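You operate a simulated robot arm through the tools that you are given. There is no shell and no other tool. Be economical: measure what you need, move in short steps, check, and stop when the job is done.

Carry out the task below with a simulated robot arm. There is one attempt and no reset: what you move stays moved.

## Task
Pull the old bearing and shut it in the box with its letter.
Fine: use the red puller; wind it down again and slide its fork out. Where these are worked on the way, their far stop is far enough and under half their travel is too little: grey fork.

Only the result counts: the job must be done as asked and must still hold three seconds after the hand-in. Knocking over, shifting, dropping, spilling or breaking anything else fails it.

## Robot
A 7-joint arm with a three-finger gripper on a trunk, on a base that drives. Base frame: it is fixed to the floor where the robot stands at the start and does not move with it; the origin is under the middle of the robot, x ahead of it, y to its left, z up; the surface under the hand at the start is at about z = 860. Lengths are in mm, angles in degrees, forces in N, time in s.
With the tool pointing down near the work surface it reaches from about 460 to 920 mm from the robot's upright axis, wherever it stands. Its first joint turns from -166.0 to 166.0 degrees. Places, roughly: back lid [800, -300, 900]; black wheel [800, -100, 1100]; front lid [600, -300, 900]; front lidded box [600, -300, 900]; grey fork [800, -100, 900]; middle lid [700, -300, 900]. Payload 2.69 kg.
The tool frame sits at the grasp point between the pads (the TCP): z along the fingers, y along the line on which they close. The tips reach 29 mm beyond it. The gripper opens to 120 mm. The gripper's body begins 78 mm behind the TCP.
Orientation is that of the tool frame in the base frame, as [roll, pitch, yaw] about the fixed x, y, z axes, in that order (R = Rz(yaw) Ry(pitch) Rx(roll)). With the fingers straight down and closing along the base's y, the tool's x points along the base's -x, its y along +y and its z along -z.

## Interface
- The arm moves only by the tool play_rows. Its argument "commands" is a list of rows, each an object (a shift or turn left out is 0, a gripper value left out holds the last) with "translation": the shift along the tool's x, y, z in units of 200 mm (1.0 is 200 mm), a list of three; "rot": the turn, a rotation vector about the tool's x, y, z in units of 120 degrees (1.0 is 120 degrees), a list of three; "grip": the finger opening in m, from 0 to 0.12. In form: [{"translation": [dx, dy, dz], "rot": [wx, wy, wz], "grip": grip}, ...]. A call has 1 to 10 rows; each row is the pose to reach, as a shift and turn from the pose commanded when the call began, along the tool's axes at that moment. A call with a number of a shift or a turn outside -1 to 1 is refused whole. Rows are played at 5 a second. More than 50 mm and 8.6 degrees between two rows, or a gripper value outside its range, and nothing of the call is played. Where a pose cannot be reached the arm comes as near as it can. A force on the tool above 80 N (or 10 N above the force at the start of the call, whichever is more), or a blocked arm, ends the call early, and 0.2 s more pass. The fingers move at their own pace and stop on an object; they squeeze with about 27 N. The grip force told is the motor's: it shows also when the fingers shut on nothing. Time passes only in rows, and 0.2 s behind the last, so rows that repeat a pose let the fingers close. It gives the time, the measured TCP pose, the force on the tool (base axes), the opening and the grip force at its end, in the units of the frame above (readings bear some noise), with the torque about the TCP (base axes, N m) and any sound that the robot's microphone picked up.
- Cameras (640 x 400 px; columns grow to the right, rows downward): "scene" is now at [217.1, -48.3, 1332]; the picture's right is [-0.47, -0.89, 0.00], its down [-0.55, 0.29, -0.79] and it looks along [0.70, -0.37, -0.62] (base axes); focal length 292 px, centre (320, 200). "wrist" rides on the gripper at [63, 0, -104] in the tool frame; the picture's right is [0.00, 1.00, 0.00], its down [-0.83, 0.00, -0.56] and it looks along [-0.56, 0.00, 0.83] (tool axes); focal length 275 px, centre (320, 200). There is no depth. A picture from a camera that has moved, and an enlarged one, comes with that camera's place and axes in the base frame and with its lens. The place of the scene camera against the robot may be out by one fixed shift of up to 25 mm in any direction.
- grab_frame(camera): a new picture of that camera. The clock stands still meanwhile.
- slide_trunk(by): slides the trunk up (or, below 0, down) by that many mm; the arm and the scene camera ride with it, the base frame stays. It gives what a move gives, with no picture.
- base_move(legs): drives the robot by 1 to 6 legs, each [ahead, left, turn to the left] in mm, mm and degrees, along the robot's own axes; the way and the turn of a leg run together, so that a leg with both is an arc; at most 1500 mm and 180 degrees a leg. The arm and the cameras ride along, it lands a little off, and it stops where it bumps. It gives what a move gives.
- turn_head(pan, tilt): turns the head with the scene camera to pan (to the left, within 86 degrees either way) and tilt (down, from -29 to 69), counted from straight ahead of the robot. It gives what a move gives.
- close_up(camera, box): a new picture of the part [left, top, right, bottom] of that camera's present view, enlarged. The clock stands still meanwhile.
- close_job(): hands the job in; it is judged then, once.

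Go step by step. Nothing tells you exact positions but the pictures and the camera data: compare them with the known pose of the tool, close in by small moves and look again before you grip or let go. The budget is 120 turns and 82 pictures, counting those below and the enlarged ones. Unless the task says otherwise, let go and move clear before handing in, and close with one line.

The tools are called by a JSON object that holds its "method" and its "body". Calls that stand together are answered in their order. play_rows: Moves the arm, as the interface text tells. Its arguments: {"type":"object","properties":{"commands":{"type":"array","items":{"type":"object","properties":{"translation":{"type":"array","items":{"type":"number"}},"rot":{"type":"array","items":{"type":"number"}},"grip":{"type":"number"}}}}},"required":["commands"]} The other tools are called the same way: slide_trunk (by) slides the trunk up or down; base_move (legs) drives the base; turn_head (pan, tilt) turns the head that bears the scene camera; grab_frame (camera) takes a picture; close_up (camera, box) takes an enlarged picture of a part of a camera's view; close_job () hands the job in.

At the start:

```text
time: 0.0
tcp_pos: [552.9, -153.2, 999.6]
ee_rot: [180.0, 0.0, 179.9]
contact_force: [0.5, -0.6, -0.2]
torque: [-0.02, -0.01, -0.02]
grip_width: 120.0
grip_force: 0.2
trunk travel left (down, up): [-575.0, 38.0]
robot x, y, heading: [2.4, -2.5, -0.2]
head pan, tilt: [-27.7, 38.2]
```

scene: 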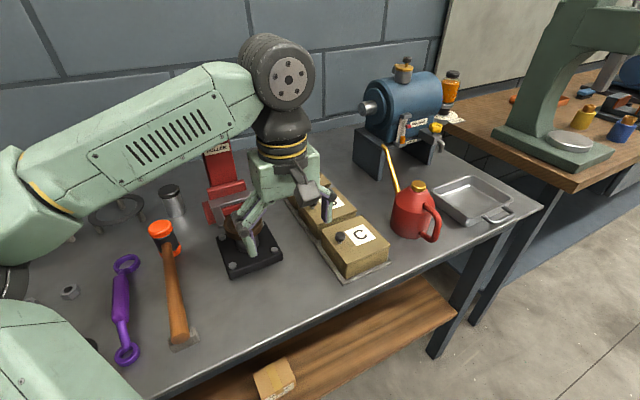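
wrist: 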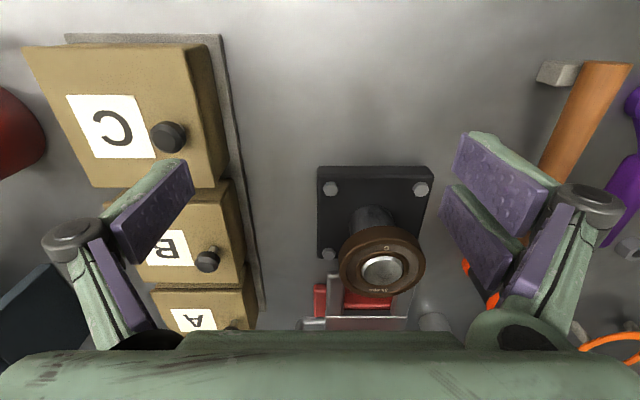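

I see a bearing on a post with a black base, a red puller behind it, and three lettered boxes (A back, B, C front). First I look closer at the bearing, its letter and the puller.

{"method": "close_up", "body": {"camera": "wrist", "box": [290, 150, 470, 340]}}

{"method": "close_up", "body": {"camera": "scene", "box": [180, 120, 400, 290]}}

```text
2.11 times, centred on (380, 245) of wrist
camera zoom: at [489.1, -154.4, 1103.3], right [0.0, 1.0, 0.0], down [0.83, 0.0, 0.56], along [0.56, 0.0, -0.83], focal length 580 px, centre (194, 105)
```

zoom: 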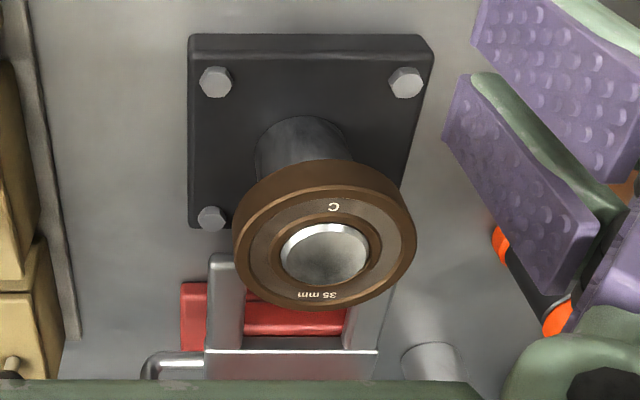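

```text
2.35 times, centred on (290, 205) of scene
camera zoom: at [217.1, -48.3, 1332.0], right [-0.47, -0.89, 0.0], down [-0.55, 0.29, -0.79], along [0.7, -0.37, -0.62], focal length 686 px, centre (391, 188)
```

zoom: 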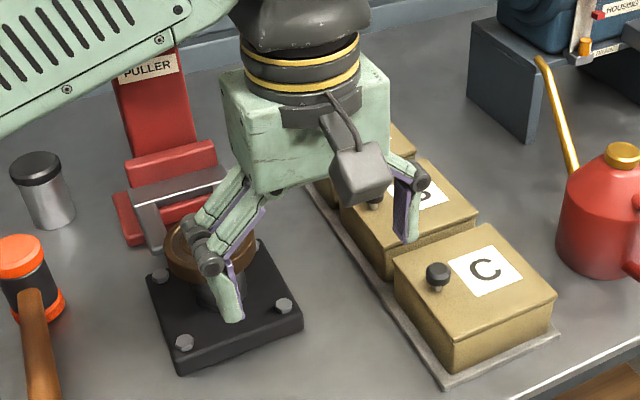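

The bearing carries a "C", so it goes into the front box. I move the arm aside to see the puller.

{"method": "play_rows", "body": {"commands": [{"translation": [0, -0.22, -0.1]}, {"translation": [0, -0.44, -0.2]}, {"translation": [0, -0.66, -0.3]}, {"translation": [0, -0.88, -0.4]}, {"translation": [0, -1, -0.5]}]}}

{"method": "turn_head", "body": {"pan": -12, "tilt": 28}}

{"method": "grab_frame", "body": {"camera": "scene"}}

{"method": "grab_frame", "body": {"camera": "wrist"}}

```text
time: 1.2
tcp_pos: [551.6, -358.9, 1097.9]
ee_rot: [180.0, 0.0, 179.8]
contact_force: [0.2, 0.2, -0.1]
torque: [-0.01, -0.03, 0.0]
grip_width: 120.0
grip_force: 0.0
trunk travel left (down, up): [-575.0, 38.0]
robot x, y, heading: [0.7, -1.2, 0.1]
head pan, tilt: [-27.7, 38.2]
```

```text
time: 2.0
tcp_pos: [551.8, -357.2, 1098.9]
ee_rot: [-180.0, 0.0, 180.0]
contact_force: [0.4, 0.7, -0.2]
torque: [-0.01, 0.03, -0.01]
grip_width: 120.1
grip_force: 0.0
trunk travel left (down, up): [-575.0, 38.0]
robot x, y, heading: [0.4, 1.2, -0.0]
head pan, tilt: [-12.0, 28.0]
```

```text
77 pictures are left
camera scene: at [230.0, -27.2, 1347.7], right [-0.21, -0.98, 0.0], down [-0.46, 0.1, -0.88], along [0.86, -0.18, -0.47], focal length 292 px, centre (320, 200)
```

scene: 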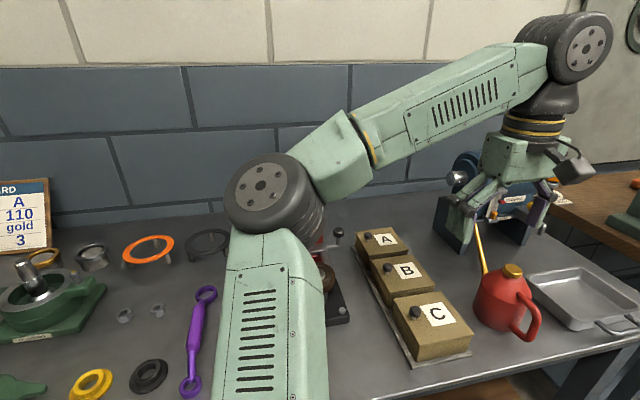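

```text
76 pictures are left
camera wrist: at [488.3, -358.5, 1201.5], right [0.0, 1.0, 0.0], down [0.83, 0.0, 0.56], along [0.56, 0.0, -0.83], focal length 275 px, centre (320, 200)
```

wrist: 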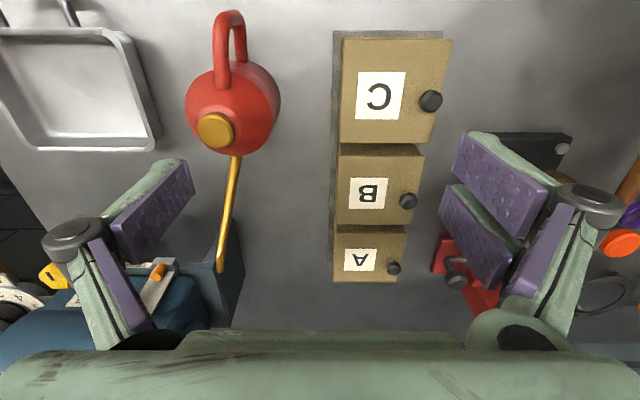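

{"method": "close_up", "body": {"camera": "scene", "box": [0, 160, 220, 400]}}

{"method": "play_rows", "body": {"commands": [{"translation": [0.1, 0.2, 0], "rot": [0, -0.07, 0]}, {"translation": [0.2, 0.4, 0], "rot": [0, -0.14, 0]}, {"translation": [0.3, 0.6, 0], "rot": [0, -0.2, 0]}, {"translation": [0.4, 0.8, 0], "rot": [0, -0.25, 0]}, {"translation": [0.4, 1.0, 0], "rot": [0, -0.25, 0]}, {"translation": [0.4, 1.0, 0], "rot": [0, -0.25, 0]}]}}

{"method": "grab_frame", "body": {"camera": "wrist"}}

```text
1.67 times, centred on (110, 280) of scene
camera zoom: at [230.0, -27.2, 1347.7], right [-0.21, -0.98, 0.0], down [-0.46, 0.1, -0.88], along [0.86, -0.18, -0.47], focal length 486 px, centre (670, 67)
```

zoom: 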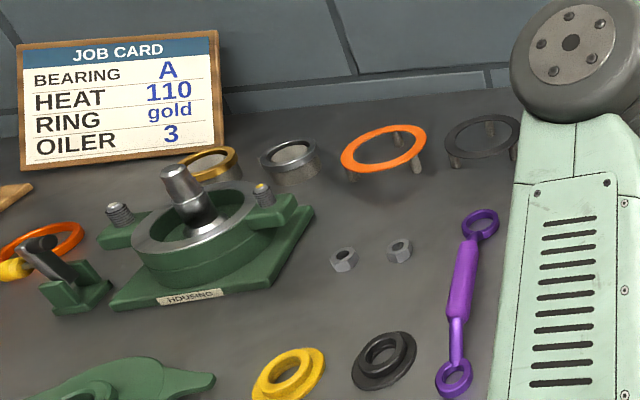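

```text
time: 3.4
tcp_pos: [470.7, -154.5, 1102.0]
ee_rot: [180.0, 30.0, -180.0]
contact_force: [0.8, 0.1, 0.0]
torque: [-0.05, -0.03, 0.01]
grip_width: 120.0
grip_force: 0.2
trunk travel left (down, up): [-575.0, 38.0]
robot x, y, heading: [0.6, 0.1, -0.1]
head pan, tilt: [-12.0, 28.0]
```

```text
74 pictures are left
camera wrist: at [364.7, -155.4, 1159.8], right [0.0, 1.0, 0.0], down [0.44, 0.0, 0.9], along [0.9, 0.0, -0.44], focal length 275 px, centre (320, 200)
```

wrist: 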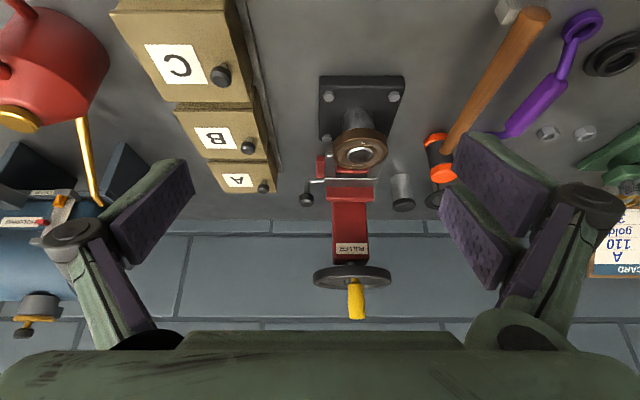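

{"method": "close_up", "body": {"camera": "wrist", "box": [280, 60, 460, 200]}}

{"method": "close_up", "body": {"camera": "wrist", "box": [280, 200, 440, 330]}}

```text
2.86 times, centred on (370, 130) of wrist
camera zoom: at [364.7, -155.4, 1159.8], right [0.0, 1.0, 0.0], down [0.44, 0.0, 0.9], along [0.9, 0.0, -0.44], focal length 786 px, centre (177, 400)
```

zoom: 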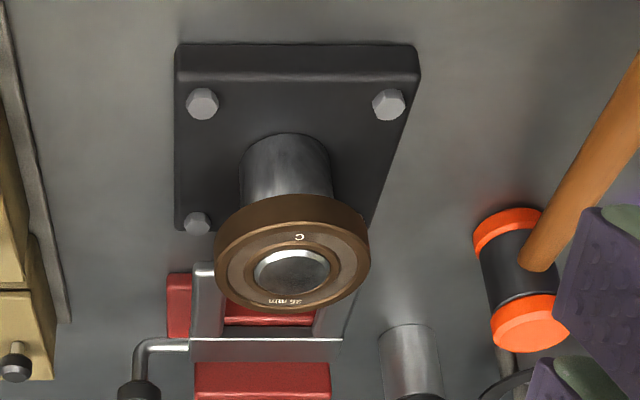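

```text
3.08 times, centred on (360, 265) of wrist
camera zoom: at [364.7, -155.4, 1159.8], right [0.0, 1.0, 0.0], down [0.44, 0.0, 0.9], along [0.9, 0.0, -0.44], focal length 847 px, centre (197, 0)
```

zoom: 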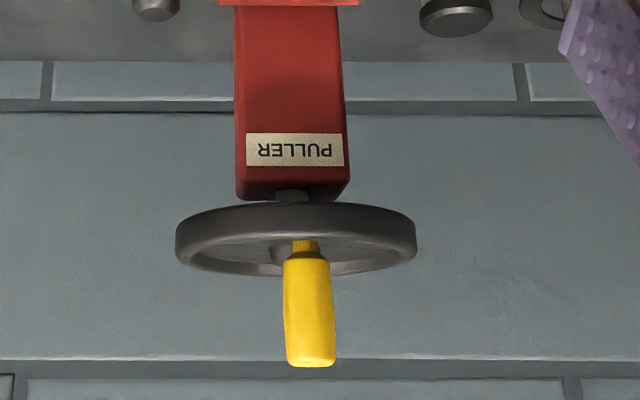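

{"method": "play_rows", "body": {"commands": [{"translation": [-0.115, -0.125, 0.088], "rot": [-0.031, 0, -0.054]}, {"translation": [-0.23, -0.25, 0.176], "rot": [-0.0625, 0, -0.108]}, {"translation": [-0.345, -0.375, 0.264], "rot": [-0.094, 0, -0.162]}, {"translation": [-0.46, -0.5, 0.352], "rot": [-0.125, 0, -0.2165]}, {"translation": [-0.575, -0.625, 0.44], "rot": [-0.156, 0, -0.271]}, {"translation": [-0.69, -0.75, 0.528], "rot": [-0.1875, 0, -0.325]}, {"translation": [-0.805, -0.875, 0.616], "rot": [-0.219, 0, -0.379]}, {"translation": [-0.92, -1.0, 0.705], "rot": [-0.25, 0, -0.433]}]}}

{"method": "play_rows", "body": {"commands": [{"rot": [-0.031, 0, -0.054]}, {"rot": [-0.0625, 0, -0.108]}, {"rot": [-0.094, 0, -0.162]}, {"rot": [-0.125, 0, -0.2165]}, {"rot": [-0.125, 0, -0.2165]}]}}

{"method": "grab_frame", "body": {"camera": "wrist"}}

```text
time: 5.2
tcp_pos: [712.5, -359.2, 1054.8]
ee_rot: [-179.8, 30.0, -120.0]
contact_force: [0.2, 0.5, 0.5]
torque: [0.01, 0.0, 0.01]
grip_width: 119.9
grip_force: 0.0
out of reach, approached as far as the arm can: row 4, 5, 6, 7, 8
trunk travel left (down, up): [-575.0, 38.0]
robot x, y, heading: [-0.9, 0.9, -0.1]
head pan, tilt: [-12.0, 28.0]
```

```text
time: 6.4
tcp_pos: [705.0, -350.9, 1010.3]
ee_rot: [179.9, 29.9, -89.9]
contact_force: [0.2, 0.3, 0.3]
torque: [-0.01, -0.03, 0.03]
grip_width: 120.0
grip_force: 0.0
out of reach, approached as far as the arm can: row 1, 2, 3, 4, 5
trunk travel left (down, up): [-575.0, 38.0]
robot x, y, heading: [-2.4, -1.9, 0.1]
head pan, tilt: [-12.0, 28.0]
```

```text
71 pictures are left
camera wrist: at [705.3, -457.0, 1068.2], right [-1.0, 0.0, 0.0], down [0.0, 0.44, 0.9], along [0.0, 0.9, -0.44], focal length 275 px, centre (320, 200)
```

wrist: 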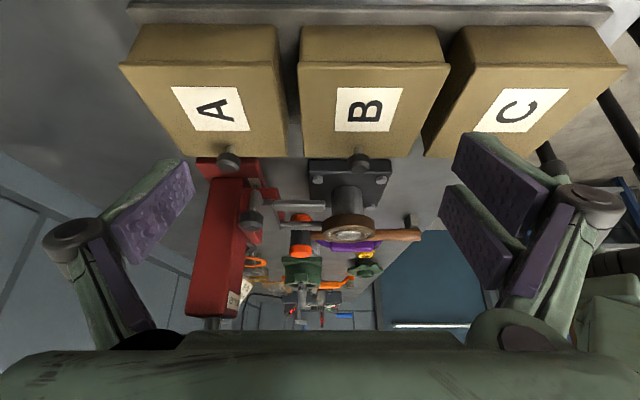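

{"method": "close_up", "body": {"camera": "wrist", "box": [190, 140, 430, 330]}}

```text
2.11 times, centred on (310, 235) of wrist
camera zoom: at [705.3, -457.0, 1068.2], right [-1.0, 0.0, 0.0], down [0.0, 0.44, 0.9], along [0.0, 0.9, -0.44], focal length 580 px, centre (341, 126)
```

zoom: 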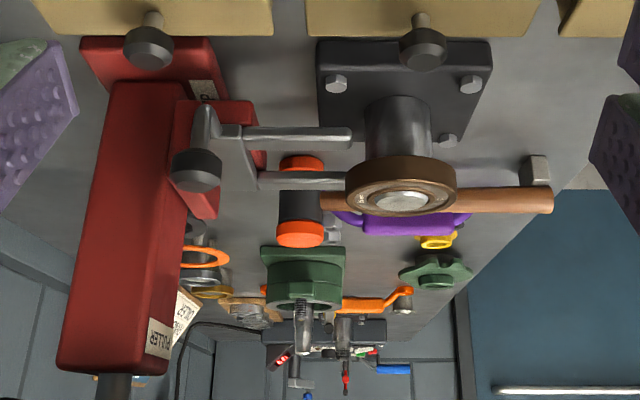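

{"method": "turn_head", "body": {"pan": -10, "tilt": 30}}

{"method": "grab_frame", "body": {"camera": "scene"}}

```text
time: 7.0
tcp_pos: [706.5, -349.2, 1010.2]
ee_rot: [-180.0, 30.0, -90.0]
contact_force: [0.0, 0.4, 0.2]
torque: [0.0, 0.01, 0.02]
grip_width: 120.0
grip_force: 0.0
trunk travel left (down, up): [-575.0, 38.0]
robot x, y, heading: [3.0, 1.7, -0.1]
head pan, tilt: [-10.0, 30.0]
```

```text
69 pictures are left
camera scene: at [229.9, -23.9, 1344.6], right [-0.17, -0.98, 0.0], down [-0.49, 0.09, -0.87], along [0.85, -0.15, -0.5], focal length 292 px, centre (320, 200)
```

scene: 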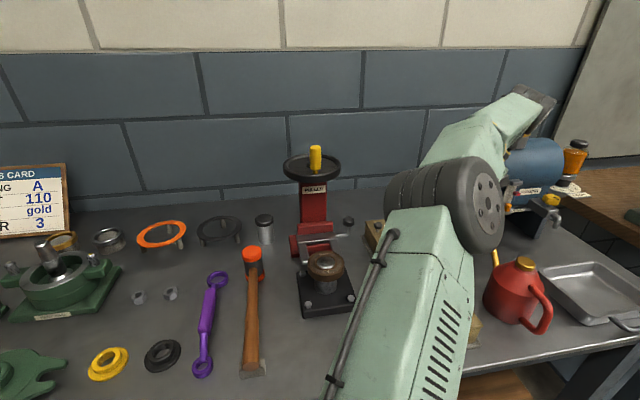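

{"method": "close_up", "body": {"camera": "scene", "box": [260, 130, 380, 330]}}

```text
2.00 times, centred on (320, 230) of scene
camera zoom: at [229.9, -23.9, 1344.6], right [-0.17, -0.98, 0.0], down [-0.49, 0.09, -0.87], along [0.85, -0.15, -0.5], focal length 583 px, centre (320, 140)
```

zoom: 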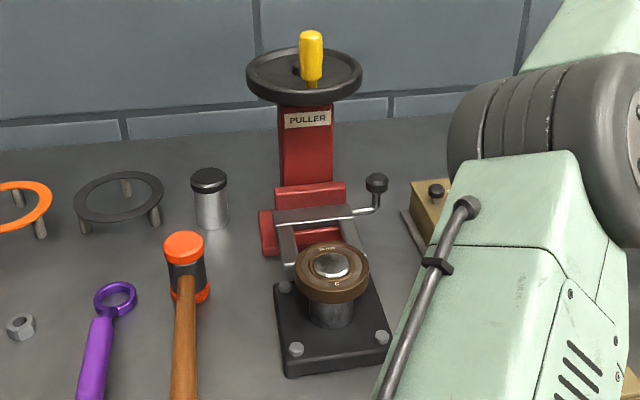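

Knob of the fork ≈ (779,-178,955), shaft top ≈ (669,-102,944), wheel handle ≈ (782,-104,1090–1140). I turn the tool back, then approach the fork's knob with a 30° forward tilt so that the hand stays clear of the wheel.

{"method": "play_rows", "body": {"commands": [{"translation": [-0.07, 0.041, 0.004], "rot": [0.031, 0, 0.054]}, {"translation": [-0.14, 0.082, 0.01], "rot": [0.0625, 0, 0.108]}, {"translation": [-0.21, 0.123, 0.014], "rot": [0.094, 0, 0.162]}, {"translation": [-0.28, 0.164, 0.02], "rot": [0.125, 0, 0.2165]}, {"translation": [-0.35, 0.205, 0.025], "rot": [0.156, 0, 0.271]}, {"translation": [-0.42, 0.246, 0.03], "rot": [0.1875, 0, 0.325]}, {"translation": [-0.49, 0.287, 0.035], "rot": [0.219, 0, 0.379]}, {"translation": [-0.558, 0.33, 0.035], "rot": [0.25, 0, 0.433]}]}}

{"method": "play_rows", "body": {"commands": [{"rot": [0.031, 0, 0.054]}, {"rot": [0.0625, 0, 0.108]}, {"rot": [0.094, 0, 0.162], "grip": 0.07}, {"rot": [0.125, 0, 0.2165], "grip": 0.07}, {"rot": [0.125, 0, 0.2165]}]}}

{"method": "grab_frame", "body": {"camera": "wrist"}}

```text
time: 8.8
tcp_pos: [637.7, -253.4, 1062.1]
ee_rot: [180.0, 30.0, -150.2]
contact_force: [-0.1, 0.5, 0.4]
torque: [0.0, 0.03, -0.01]
grip_width: 120.1
grip_force: 0.0
out of reach, approached as far as the arm can: row 1, 2, 3, 4
trunk travel left (down, up): [-575.0, 38.0]
robot x, y, heading: [-0.9, 5.1, 0.3]
head pan, tilt: [-10.0, 30.0]
```

```text
time: 10.0
tcp_pos: [638.8, -251.4, 1060.7]
ee_rot: [-179.9, 30.0, 179.9]
contact_force: [-0.4, -0.1, 0.3]
torque: [0.01, -0.01, 0.02]
grip_width: 69.7
grip_force: 0.1
trunk travel left (down, up): [-575.0, 38.0]
robot x, y, heading: [-0.9, -1.0, 0.2]
head pan, tilt: [-10.0, 30.0]
```

```text
67 pictures are left
camera wrist: at [532.3, -251.4, 1119.0], right [0.0, 1.0, 0.0], down [0.44, 0.0, 0.9], along [0.9, 0.0, -0.44], focal length 275 px, centre (320, 200)
```

wrist: 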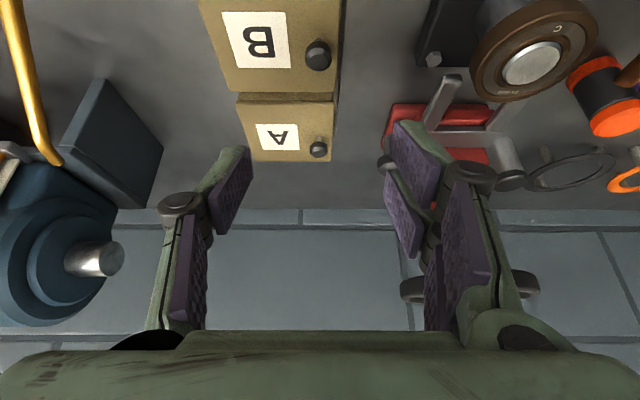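

{"method": "play_rows", "body": {"commands": [{"translation": [-0.11, 0.12, 0.137]}, {"translation": [-0.22, 0.24, 0.27]}, {"translation": [-0.34, 0.367, 0.41]}, {"translation": [-0.34, 0.367, 0.41]}]}}

{"method": "grab_frame", "body": {"camera": "wrist"}}

```text
time: 11.0
tcp_pos: [737.7, -181.2, 1025.5]
ee_rot: [-179.9, 30.0, 179.9]
contact_force: [-0.8, -0.7, 0.1]
torque: [0.03, 0.0, 0.01]
grip_width: 70.0
grip_force: 0.1
trunk travel left (down, up): [-575.0, 38.0]
robot x, y, heading: [-0.4, -1.6, 0.1]
head pan, tilt: [-10.0, 30.0]
```

```text
66 pictures are left
camera wrist: at [631.2, -181.3, 1083.4], right [0.0, 1.0, 0.0], down [0.44, 0.0, 0.9], along [0.9, 0.0, -0.44], focal length 275 px, centre (320, 200)
```

wrist: 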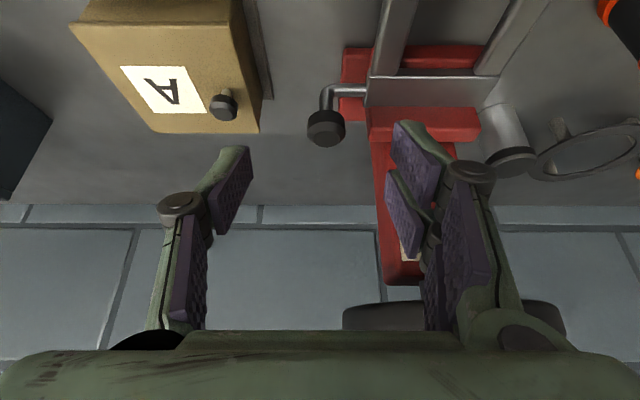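

{"method": "play_rows", "body": {"commands": [{"grip": 0.054}, {"translation": [0.01, 0.02, 0.1]}, {"translation": [0.02, 0.02, 0.22]}, {"translation": [0.024, 0.02, 0.34]}, {"translation": [0.024, 0.02, 0.34]}]}}

{"method": "grab_frame", "body": {"camera": "wrist"}}

```text
time: 12.2
tcp_pos: [771.3, -175.3, 965.2]
ee_rot: [-180.0, 30.2, -179.9]
contact_force: [-13.6, 6.7, 16.5]
torque: [0.7, -0.08, 0.57]
grip_width: 63.5
grip_force: 5.9
trunk travel left (down, up): [-575.0, 38.0]
robot x, y, heading: [-1.5, -0.8, 0.1]
head pan, tilt: [-10.0, 30.0]
```

```text
65 pictures are left
camera wrist: at [663.0, -175.2, 1022.0], right [-0.01, 1.0, 0.0], down [0.44, 0.0, 0.9], along [0.9, 0.0, -0.44], focal length 275 px, centre (320, 200)
```

wrist: 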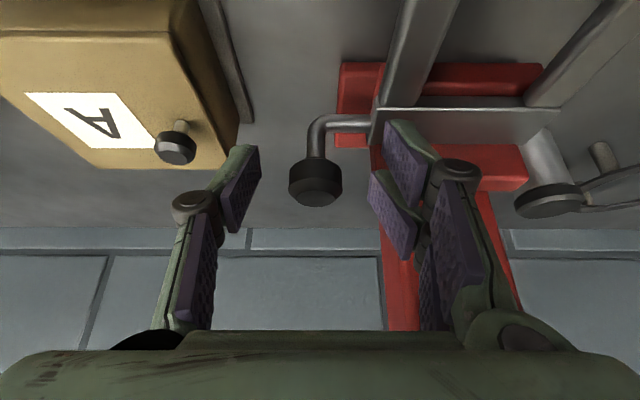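

{"method": "play_rows", "body": {"commands": [{"translation": [0, -0.005, -0.1]}, {"translation": [0, -0.01, -0.18], "grip": 0.037}, {"translation": [0, -0.01, -0.18], "grip": 0.037}, {"translation": [0, -0.01, -0.18], "grip": 0.037}]}}

{"method": "grab_frame", "body": {"camera": "wrist"}}

```text
time: 13.2
tcp_pos: [753.1, -177.0, 993.5]
ee_rot: [-180.0, 30.0, 179.9]
contact_force: [-0.6, -0.7, -0.1]
torque: [0.02, 0.0, 0.0]
grip_width: 36.9
grip_force: 0.1
trunk travel left (down, up): [-575.0, 38.0]
robot x, y, heading: [-0.8, 0.5, 0.0]
head pan, tilt: [-10.0, 30.0]
```

```text
64 pictures are left
camera wrist: at [645.9, -177.0, 1051.3], right [0.0, 1.0, 0.0], down [0.44, 0.0, 0.9], along [0.9, 0.0, -0.44], focal length 275 px, centre (320, 200)
```

wrist: 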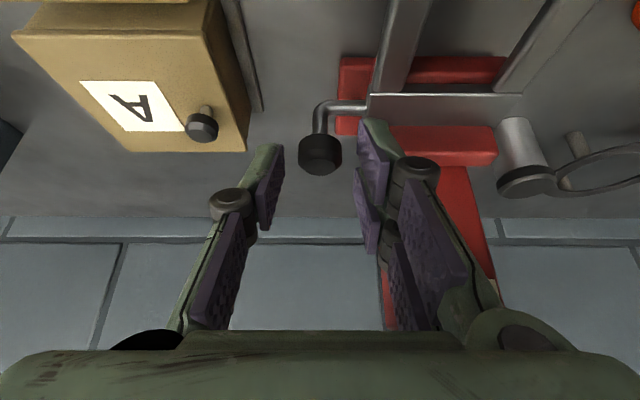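

{"method": "play_rows", "body": {"commands": [{"translation": [0, 0, 0.08]}, {"translation": [0, 0, 0.15]}, {"translation": [0, 0, 0.15], "grip": 0.01}, {"translation": [0, 0, 0.15], "grip": 0.01}, {"translation": [0, 0, 0.15], "grip": 0.01}]}}

```text
time: 14.4
tcp_pos: [767.6, -177.6, 965.7]
ee_rot: [-179.9, 30.0, 180.0]
contact_force: [0.3, -9.6, -2.0]
torque: [-0.1, -0.22, -0.03]
grip_width: 24.8
grip_force: 38.6
trunk travel left (down, up): [-575.0, 38.0]
robot x, y, heading: [-2.9, -3.4, -0.1]
head pan, tilt: [-10.0, 30.0]
```

{"method": "play_rows", "body": {"commands": [{"translation": [0.043, -0.005, -0.025]}, {"translation": [0.0866, -0.005, -0.05]}, {"translation": [0.13, -0.005, -0.075]}, {"translation": [0.173, -0.005, -0.1]}]}}

{"method": "grab_frame", "body": {"camera": "scene"}}

```text
time: 15.4
tcp_pos: [727.7, -177.3, 967.0]
ee_rot: [179.9, 29.9, -179.9]
contact_force: [-0.1, 2.0, -11.0]
torque: [0.1, -0.04, -0.13]
grip_width: 24.5
grip_force: 45.0
trunk travel left (down, up): [-575.0, 38.0]
robot x, y, heading: [-0.2, 0.2, -0.0]
head pan, tilt: [-10.0, 30.0]
```

```text
63 pictures are left
camera scene: at [230.7, -23.8, 1344.2], right [-0.17, -0.98, 0.0], down [-0.49, 0.09, -0.87], along [0.85, -0.15, -0.5], focal length 292 px, centre (320, 200)
```

scene: 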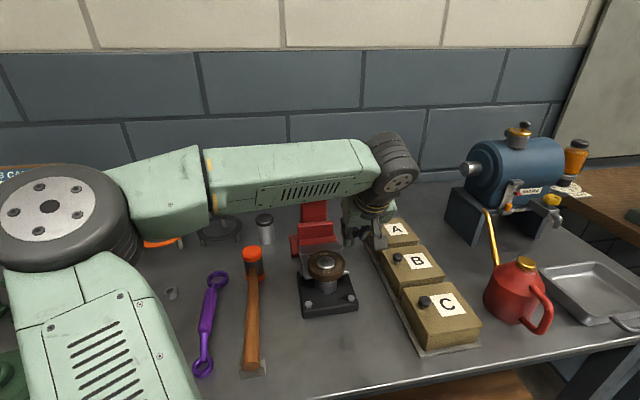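

Sliding well. I continue until the stop.

{"method": "play_rows", "body": {"commands": [{"translation": [0.043, 0, -0.025]}, {"translation": [0.0866, 0, -0.05]}, {"translation": [0.13, 0, -0.075]}, {"translation": [0.173, 0, -0.1]}, {"translation": [0.216, 0, -0.125]}]}}

{"method": "close_up", "body": {"camera": "scene", "box": [260, 170, 440, 330]}}

```text
time: 16.6
tcp_pos: [675.2, -180.4, 966.2]
ee_rot: [-179.9, 29.9, 179.7]
contact_force: [-0.2, 0.5, -0.5]
torque: [0.01, -0.04, 0.0]
grip_width: 10.6
grip_force: 0.8
trunk travel left (down, up): [-575.0, 38.0]
robot x, y, heading: [-3.5, 0.7, -0.1]
head pan, tilt: [-10.0, 30.0]
```

```text
2.50 times, centred on (350, 250) of scene
camera zoom: at [229.3, -24.7, 1344.7], right [-0.17, -0.98, 0.0], down [-0.49, 0.09, -0.87], along [0.85, -0.15, -0.5], focal length 729 px, centre (245, 75)
```

zoom: 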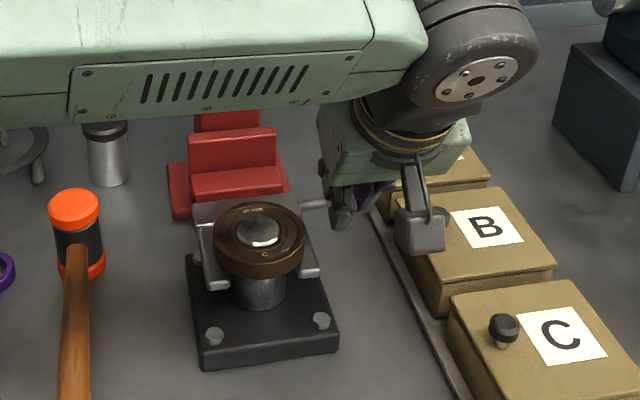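

{"method": "play_rows", "body": {"commands": [{"translation": [0, 0, -0.1]}, {"translation": [0.1, 0, -0.25]}, {"translation": [0.2, 0, -0.4]}, {"translation": [0.2, 0, -0.4]}]}}

{"method": "grab_frame", "body": {"camera": "wrist"}}

```text
time: 17.6
tcp_pos: [601.8, -176.4, 1015.8]
ee_rot: [-180.0, 30.0, -180.0]
contact_force: [-0.3, 0.4, -0.2]
torque: [0.02, -0.01, -0.01]
grip_width: 9.8
grip_force: 0.1
trunk travel left (down, up): [-575.0, 38.0]
robot x, y, heading: [-0.1, 0.0, 0.4]
head pan, tilt: [-10.0, 30.0]
```

```text
61 pictures are left
camera wrist: at [494.5, -176.7, 1074.9], right [0.0, 1.0, 0.0], down [0.44, 0.0, 0.9], along [0.9, 0.0, -0.44], focal length 275 px, centre (320, 200)
```

wrist: 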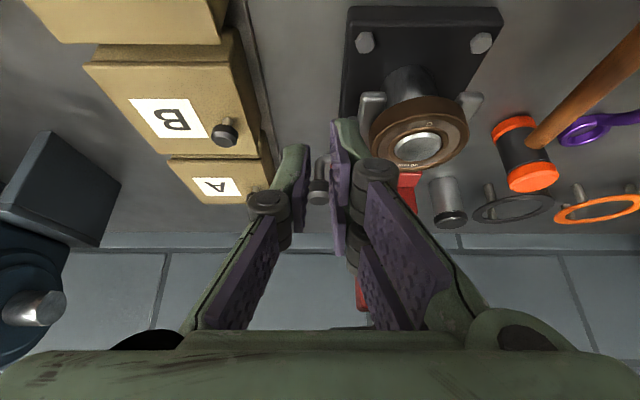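

Fork travelled 63 mm and its prongs lie under the bearing. Next: trunk up, and the hand upright above the wheel handle.

{"method": "slide_trunk", "body": {"by": 38}}

{"method": "play_rows", "body": {"commands": [{"translation": [-0.08, 0.07, -0.14], "rot": [0, 0.05, 0], "grip": 0.06}, {"translation": [-0.16, 0.14, -0.28], "rot": [0, 0.1, 0]}, {"translation": [-0.25, 0.21, -0.42], "rot": [0, 0.15, 0]}, {"translation": [-0.33, 0.28, -0.56], "rot": [0, 0.2, 0]}, {"translation": [-0.41, 0.36, -0.7], "rot": [0, 0.25, 0]}, {"translation": [-0.41, 0.36, -0.7], "rot": [0, 0.25, 0]}]}}

{"method": "grab_frame", "body": {"camera": "wrist"}}

```text
time: 18.4
tcp_pos: [603.4, -176.4, 1054.2]
ee_rot: [-180.0, 30.0, -179.9]
contact_force: [0.2, 0.2, 0.2]
torque: [-0.01, 0.01, -0.01]
grip_width: 9.6
grip_force: 0.1
trunk travel left (down, up): [-613.0, 0.0]
robot x, y, heading: [-2.5, -2.6, 0.3]
head pan, tilt: [-10.0, 30.0]
```

```text
time: 19.8
tcp_pos: [601.1, -103.2, 1191.4]
ee_rot: [-179.8, 0.0, -180.0]
contact_force: [-0.6, 0.0, 0.1]
torque: [-0.01, -0.04, 0.02]
grip_width: 60.1
grip_force: 0.0
out of reach, approached as far as the arm can: row 5, 6
trunk travel left (down, up): [-613.0, 0.0]
robot x, y, heading: [-2.2, -0.4, 0.0]
head pan, tilt: [-10.0, 30.0]
```

```text
60 pictures are left
camera wrist: at [537.0, -102.2, 1294.8], right [0.0, 1.0, 0.0], down [0.83, 0.01, 0.56], along [0.56, 0.0, -0.83], focal length 275 px, centre (320, 200)
```

wrist: 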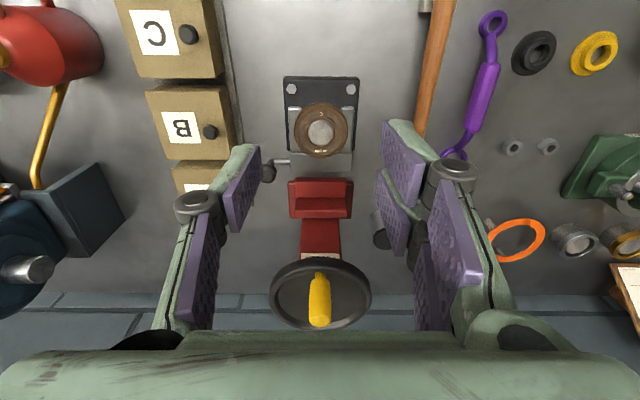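

{"method": "close_up", "body": {"camera": "wrist", "box": [260, 170, 380, 335]}}

```text
2.42 times, centred on (320, 252) of wrist
camera zoom: at [537.0, -102.2, 1294.8], right [0.0, 1.0, 0.0], down [0.83, 0.01, 0.56], along [0.56, 0.0, -0.83], focal length 667 px, centre (320, 73)
```

zoom: 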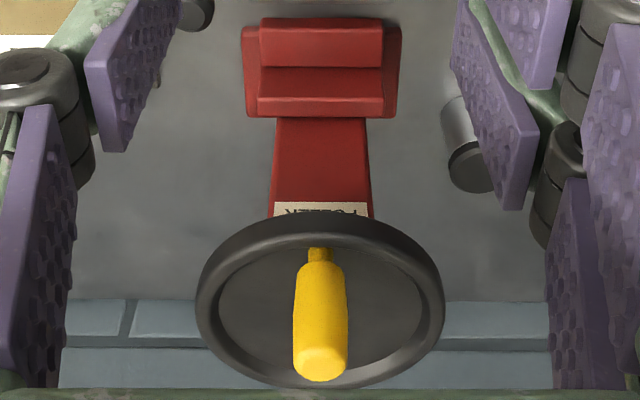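

{"method": "play_rows", "body": {"commands": [{"translation": [0, 0, 0.02], "rot": [0, -0.06, 0]}, {"translation": [-0.1, 0, 0.04], "rot": [0, -0.12, 0]}, {"translation": [-0.2, 0, 0.05], "rot": [0, -0.18, 0]}, {"translation": [-0.3, 0, 0.06], "rot": [0, -0.24, 0]}, {"translation": [-0.4, 0, 0.06], "rot": [0, -0.3, 0]}, {"translation": [-0.5, 0, 0.06], "rot": [0, -0.36, 0]}, {"translation": [-0.6, 0, 0.06], "rot": [0, -0.4167, 0]}, {"translation": [-0.6, 0, 0.06], "rot": [0, -0.4167, 0]}]}}

{"method": "grab_frame", "body": {"camera": "wrist"}}

{"method": "close_up", "body": {"camera": "scene", "box": [200, 80, 420, 330]}}

```text
time: 21.6
tcp_pos: [720.4, -99.1, 1181.0]
ee_rot: [180.0, 50.1, -180.0]
contact_force: [-0.4, 0.1, 0.1]
torque: [0.01, -0.04, 0.02]
grip_width: 59.9
grip_force: 0.0
trunk travel left (down, up): [-613.0, 0.0]
robot x, y, heading: [1.5, -1.2, 0.0]
head pan, tilt: [-10.0, 30.0]
```

```text
58 pictures are left
camera wrist: at [598.8, -101.0, 1199.1], right [0.0, 1.0, 0.0], down [0.11, 0.0, 0.99], along [0.99, 0.0, -0.11], focal length 275 px, centre (320, 200)
```

wrist: 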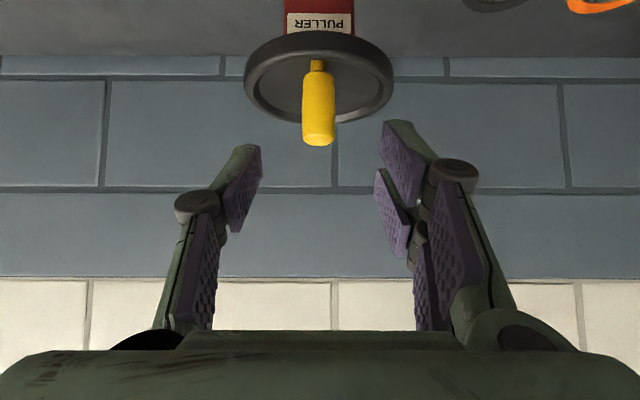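

```text
1.60 times, centred on (310, 205) of scene
camera zoom: at [229.8, -23.9, 1382.6], right [-0.17, -0.98, 0.0], down [-0.49, 0.09, -0.87], along [0.85, -0.15, -0.5], focal length 467 px, centre (336, 192)
```

zoom: 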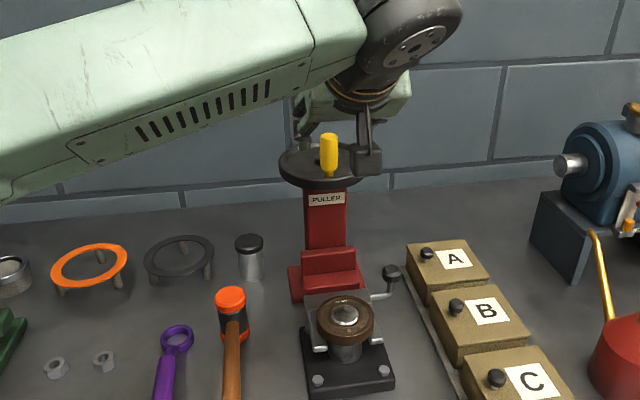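

{"method": "play_rows", "body": {"commands": [{"translation": [0, -0.005, 0.12], "grip": 0.05}, {"translation": [0, -0.01, 0.25]}, {"translation": [0, -0.01, 0.36]}, {"translation": [0, -0.01, 0.415]}, {"translation": [0, -0.01, 0.415]}]}}

{"method": "grab_frame", "body": {"camera": "wrist"}}

```text
time: 22.8
tcp_pos: [785.5, -103.4, 1127.2]
ee_rot: [-179.9, 49.9, 179.8]
contact_force: [0.3, 0.2, 0.2]
torque: [-0.02, -0.03, 0.02]
grip_width: 49.7
grip_force: 0.2
trunk travel left (down, up): [-613.0, 0.0]
robot x, y, heading: [0.8, 0.3, -0.4]
head pan, tilt: [-10.0, 30.0]
```

```text
56 pictures are left
camera wrist: at [663.9, -104.4, 1145.1], right [0.0, 1.0, 0.0], down [0.11, 0.0, 0.99], along [0.99, 0.0, -0.11], focal length 275 px, centre (320, 200)
```

wrist: 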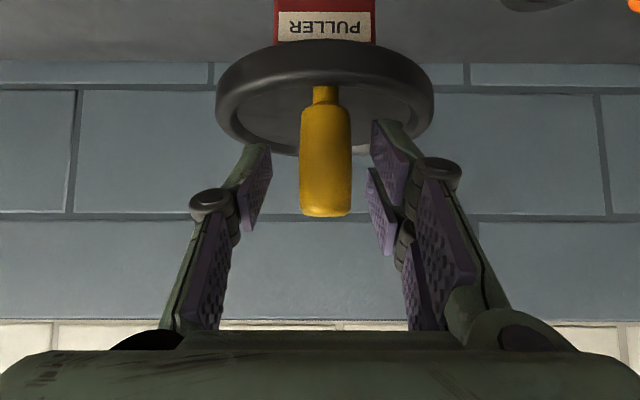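

{"method": "play_rows", "body": {"commands": [{"grip": 0.01}, {"grip": 0.01}, {"grip": 0.01}]}}

{"method": "play_rows", "body": {"commands": [{"translation": [-0.002, 0.031, 0.002]}, {"translation": [-0.007, 0.0615, 0.0084]}, {"translation": [-0.0155, 0.09, 0.0185]}, {"translation": [-0.027, 0.1157, 0.0322]}]}}

{"method": "grab_frame", "body": {"camera": "wrist"}}

```text
time: 23.6
tcp_pos: [785.3, -102.0, 1126.8]
ee_rot: [-180.0, 49.9, -179.8]
contact_force: [-1.9, 7.9, -0.2]
torque: [0.1, 0.05, 0.08]
grip_width: 22.8
grip_force: 27.3
trunk travel left (down, up): [-613.0, 0.0]
robot x, y, heading: [-0.2, 1.0, 0.0]
head pan, tilt: [-10.0, 30.0]
```

```text
time: 24.6
tcp_pos: [796.1, -80.4, 1128.9]
ee_rot: [-180.0, 50.2, -179.8]
contact_force: [2.0, -2.4, 3.4]
torque: [-0.18, -0.11, -0.1]
grip_width: 22.6
grip_force: 21.0
trunk travel left (down, up): [-613.0, 0.0]
robot x, y, heading: [0.1, 1.1, -0.0]
head pan, tilt: [-10.0, 30.0]
```

```text
55 pictures are left
camera wrist: at [674.5, -79.9, 1145.2], right [-0.01, 1.0, 0.0], down [0.11, 0.0, 0.99], along [0.99, 0.01, -0.11], focal length 275 px, centre (320, 200)
```

wrist: 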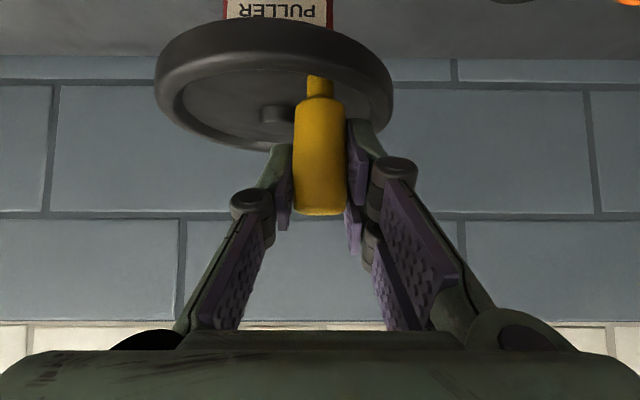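

{"method": "play_rows", "body": {"commands": [{"translation": [-0.0141, 0.022, 0.0169]}, {"translation": [-0.0309, 0.04, 0.0368]}, {"translation": [-0.0492, 0.0535, 0.0586]}, {"translation": [-0.0492, 0.0535, 0.0586]}]}}

{"method": "grab_frame", "body": {"camera": "wrist"}}

{"method": "close_up", "body": {"camera": "scene", "box": [240, 120, 420, 330]}}

```text
time: 25.6
tcp_pos: [807.4, -68.3, 1127.4]
ee_rot: [179.9, 50.0, -179.8]
contact_force: [-20.4, 10.4, 1.5]
torque: [0.24, 0.95, -0.33]
grip_width: 21.7
grip_force: 45.0
trunk travel left (down, up): [-613.0, 0.0]
robot x, y, heading: [1.9, -1.7, 0.0]
head pan, tilt: [-10.0, 30.0]
```

```text
54 pictures are left
camera wrist: at [686.6, -69.3, 1145.6], right [-0.01, 1.0, 0.0], down [0.11, 0.0, 0.99], along [0.99, 0.01, -0.11], focal length 275 px, centre (320, 200)
```

wrist: 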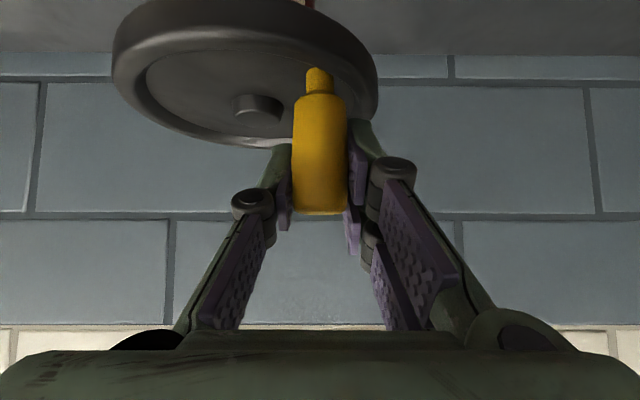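

```text
1.90 times, centred on (330, 225) of scene
camera zoom: at [227.7, -22.4, 1383.0], right [-0.17, -0.98, 0.0], down [-0.49, 0.09, -0.87], along [0.85, -0.15, -0.5], focal length 556 px, centre (301, 152)
```

zoom: 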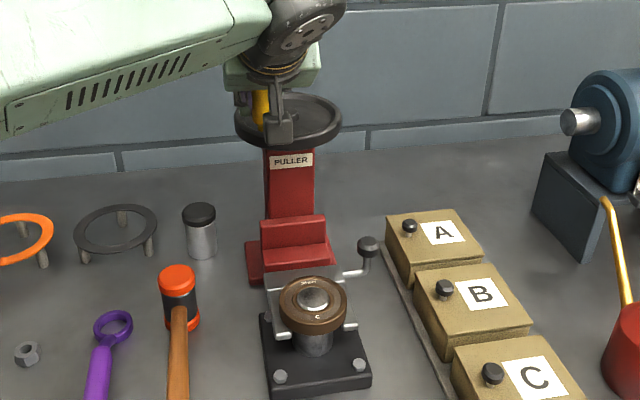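

{"method": "play_rows", "body": {"commands": [{"translation": [-0.0322, 0.018, 0.0383]}, {"translation": [-0.0637, 0.0155, 0.0758]}, {"translation": [-0.0936, 0.001, 0.1115]}, {"translation": [-0.1202, -0.0255, 0.1432]}, {"translation": [-0.1415, -0.0615, 0.1685]}, {"translation": [-0.156, -0.105, 0.1858]}]}}

{"method": "grab_frame", "body": {"camera": "wrist"}}

{"method": "close_up", "body": {"camera": "scene", "box": [240, 120, 420, 330]}}

```text
time: 27.0
tcp_pos: [858.8, -71.1, 1126.7]
ee_rot: [179.4, 49.8, -178.6]
contact_force: [2.8, 63.2, 4.9]
torque: [0.75, 1.0, -1.48]
grip_width: 51.7
grip_force: 30.9
trunk travel left (down, up): [-613.0, 0.0]
robot x, y, heading: [2.6, 0.1, 0.5]
head pan, tilt: [-10.0, 30.0]
```

```text
52 pictures are left
camera wrist: at [738.8, -75.4, 1145.4], right [-0.03, 1.0, 0.0], down [0.11, 0.0, 0.99], along [0.99, 0.03, -0.11], focal length 275 px, centre (320, 200)
```

wrist: 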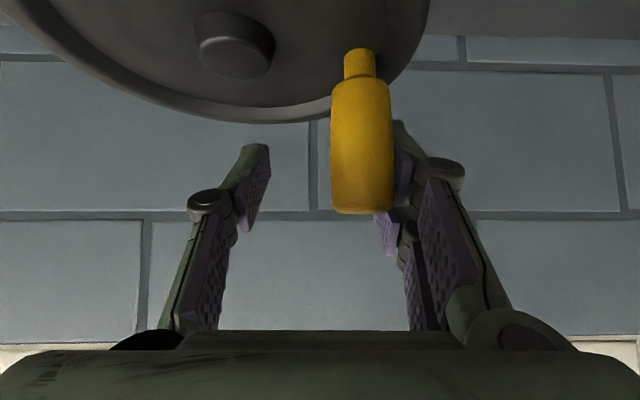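

```text
1.90 times, centred on (330, 225) of scene
camera zoom: at [229.9, -16.6, 1382.8], right [-0.17, -0.99, 0.01], down [-0.49, 0.08, -0.87], along [0.85, -0.15, -0.5], focal length 556 px, centre (301, 152)
```

zoom: 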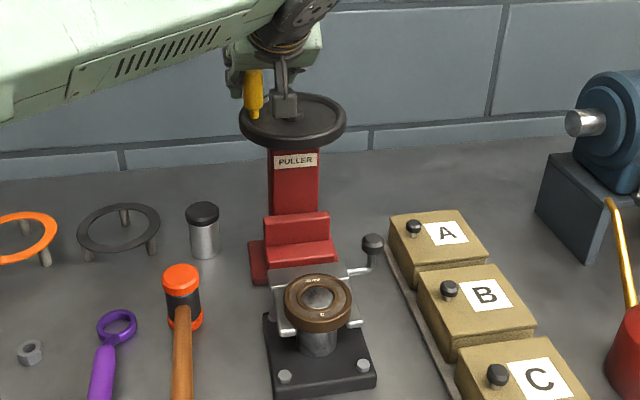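

{"method": "play_rows", "body": {"commands": [{"grip": 0.09}, {"grip": 0.09, "translation": [0.0, 0.08, 0.0]}, {"grip": 0.09, "translation": [0.03, 0.16, -0.03]}, {"grip": 0.09, "translation": [0.048, 0.16, -0.0575]}, {"grip": 0.06, "translation": [0.048, 0.16, -0.0575]}]}}

{"method": "grab_frame", "body": {"camera": "wrist"}}

```text
time: 28.2
tcp_pos: [842.0, -60.7, 1127.1]
ee_rot: [-179.9, 49.9, 180.0]
contact_force: [0.4, 0.4, 0.3]
torque: [0.05, 0.01, -0.02]
grip_width: 62.0
grip_force: 0.2
trunk travel left (down, up): [-613.0, 0.0]
robot x, y, heading: [-1.9, 0.1, 0.0]
head pan, tilt: [-10.0, 30.0]
```

```text
50 pictures are left
camera wrist: at [720.5, -62.1, 1144.9], right [0.0, 1.0, 0.0], down [0.11, 0.0, 0.99], along [0.99, 0.0, -0.11], focal length 275 px, centre (320, 200)
```

wrist: 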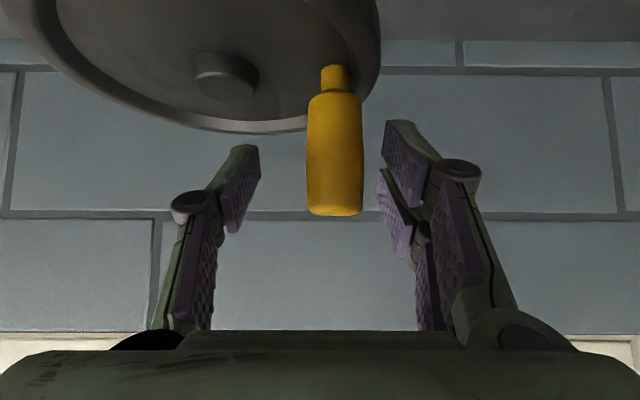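

{"method": "play_rows", "body": {"commands": [{"translation": [0.0257, 0.025, -0.0306], "grip": 0.05}, {"translation": [0.0257, 0.025, -0.0306], "grip": 0.01}, {"translation": [0.0257, 0.025, -0.0306], "grip": 0.01}, {"translation": [0.0257, 0.025, -0.0306], "grip": 0.01}]}}

{"method": "grab_frame", "body": {"camera": "wrist"}}

```text
time: 29.2
tcp_pos: [834.4, -56.1, 1129.0]
ee_rot: [179.9, 50.0, -180.0]
contact_force: [0.0, -1.5, -0.2]
torque: [-0.04, 0.0, 0.04]
grip_width: 22.7
grip_force: 27.0
trunk travel left (down, up): [-613.0, 0.0]
robot x, y, heading: [-1.8, -1.7, 0.1]
head pan, tilt: [-10.0, 30.0]
```

```text
49 pictures are left
camera wrist: at [712.6, -56.1, 1145.7], right [0.0, 1.0, 0.0], down [0.11, 0.0, 0.99], along [0.99, 0.0, -0.11], focal length 275 px, centre (320, 200)
```

wrist: 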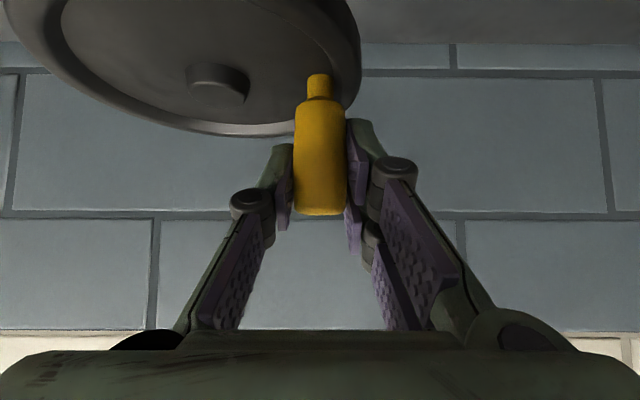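

{"method": "play_rows", "body": {"commands": [{"translation": [-0.0376, -0.0035, 0.0448]}, {"translation": [-0.074, -0.02, 0.0881]}, {"translation": [-0.1071, -0.049, 0.1275]}, {"translation": [-0.1347, -0.089, 0.1605]}]}}

{"method": "grab_frame", "body": {"camera": "wrist"}}

{"method": "close_up", "body": {"camera": "scene", "box": [240, 120, 420, 330]}}

```text
time: 30.2
tcp_pos: [879.0, -69.4, 1129.4]
ee_rot: [-179.9, 50.2, -179.6]
contact_force: [0.4, 11.9, 5.1]
torque: [0.25, 0.22, -0.29]
grip_width: 21.2
grip_force: 14.1
trunk travel left (down, up): [-613.0, 0.0]
robot x, y, heading: [-0.7, -4.2, 0.1]
head pan, tilt: [-10.0, 30.0]
```

```text
48 pictures are left
camera wrist: at [756.7, -70.0, 1146.5], right [-0.01, 1.0, 0.0], down [0.11, 0.0, 0.99], along [0.99, 0.01, -0.11], focal length 275 px, centre (320, 200)
```

wrist: 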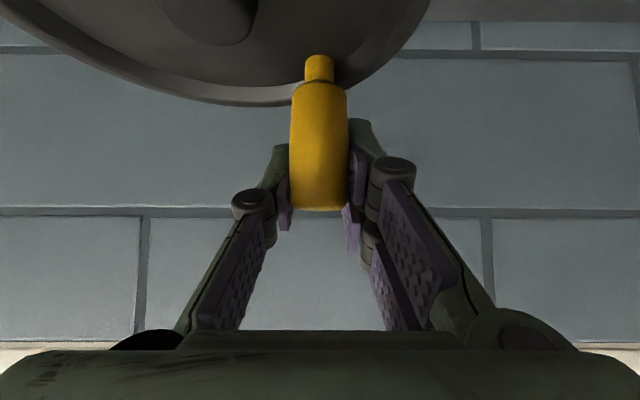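

```text
1.90 times, centred on (330, 225) of scene
camera zoom: at [229.6, -22.5, 1382.8], right [-0.17, -0.98, 0.0], down [-0.49, 0.09, -0.87], along [0.85, -0.15, -0.5], focal length 556 px, centre (301, 152)
```

zoom: 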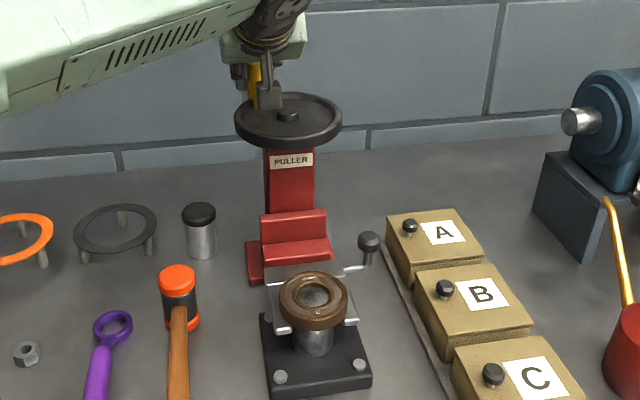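

The bearing is rising on its shaft, so clockwise is up. I continue round.

{"method": "play_rows", "body": {"commands": [{"translation": [-0.0315, -0.0255, 0.0375]}, {"translation": [-0.0495, -0.0815, 0.059]}, {"translation": [-0.0588, -0.142, 0.0701]}, {"translation": [-0.0592, -0.204, 0.0705]}, {"translation": [-0.0505, -0.265, 0.0601]}]}}

{"method": "grab_frame", "body": {"camera": "wrist"}}

```text
time: 31.4
tcp_pos: [893.1, -128.6, 1126.8]
ee_rot: [-179.8, 50.0, 179.9]
contact_force: [3.6, 5.2, 3.4]
torque: [0.13, -0.04, -0.25]
grip_width: 21.1
grip_force: 11.2
trunk travel left (down, up): [-613.0, 0.0]
robot x, y, heading: [-3.1, 2.2, 0.0]
head pan, tilt: [-10.0, 30.0]
```

```text
46 pictures are left
camera wrist: at [770.6, -129.2, 1144.0], right [0.0, 1.0, -0.01], down [0.11, 0.01, 0.99], along [0.99, 0.0, -0.11], focal length 275 px, centre (320, 200)
```

wrist: 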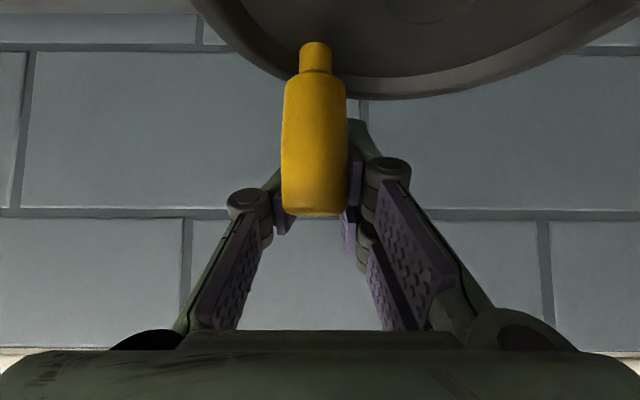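

{"method": "play_rows", "body": {"commands": [{"translation": [0.0225, -0.045, -0.0268]}, {"translation": [0.0514, -0.085, -0.0613]}, {"translation": [0.0932, -0.1215, -0.1111]}, {"translation": [0.1382, -0.1415, -0.1647]}, {"translation": [0.1865, -0.145, -0.2221]}, {"translation": [0.2315, -0.13, -0.2758]}, {"translation": [0.2733, -0.1, -0.3256]}]}}

{"method": "grab_frame", "body": {"camera": "wrist"}}

{"method": "close_up", "body": {"camera": "scene", "box": [240, 120, 420, 330]}}

```text
time: 32.9
tcp_pos: [833.5, -133.0, 1127.8]
ee_rot: [179.8, 50.7, -178.2]
contact_force: [25.1, 16.1, -7.3]
torque: [-0.3, -0.45, -0.82]
grip_width: 22.2
grip_force: 7.5
trunk travel left (down, up): [-613.0, 0.0]
robot x, y, heading: [2.9, 1.0, 0.3]
head pan, tilt: [-10.0, 30.0]
stopped in row 7: the force on the tool passed its limit at 87 N (the readings are from after the stop); the commanded pose is now the measured one
```

```text
45 pictures are left
camera wrist: at [711.9, -137.7, 1144.6], right [-0.04, 1.0, 0.0], down [0.1, 0.01, 1.0], along [0.99, 0.04, -0.1], focal length 275 px, centre (320, 200)
```

wrist: 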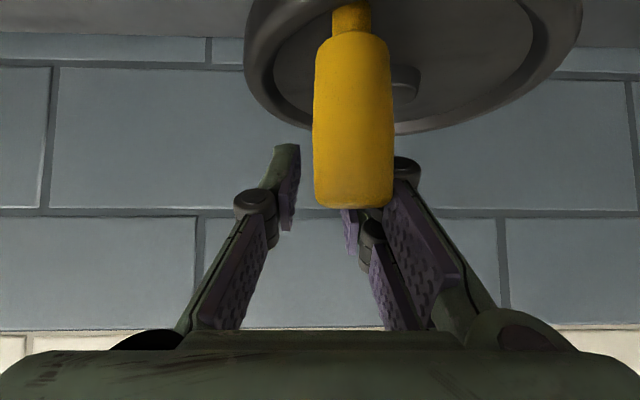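

```text
1.90 times, centred on (330, 225) of scene
camera zoom: at [233.8, -21.7, 1381.8], right [-0.17, -0.99, 0.0], down [-0.49, 0.08, -0.86], along [0.85, -0.15, -0.5], focal length 556 px, centre (301, 152)
```

zoom: 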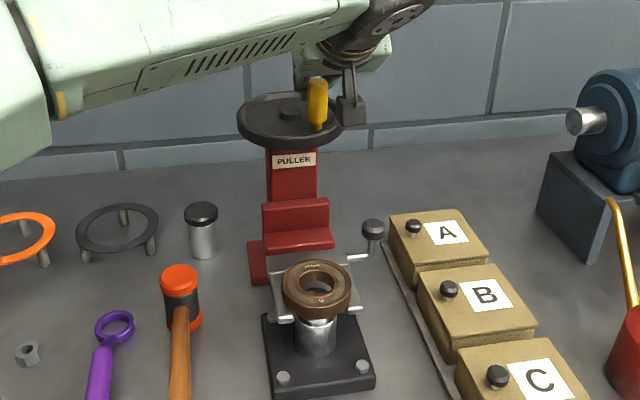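

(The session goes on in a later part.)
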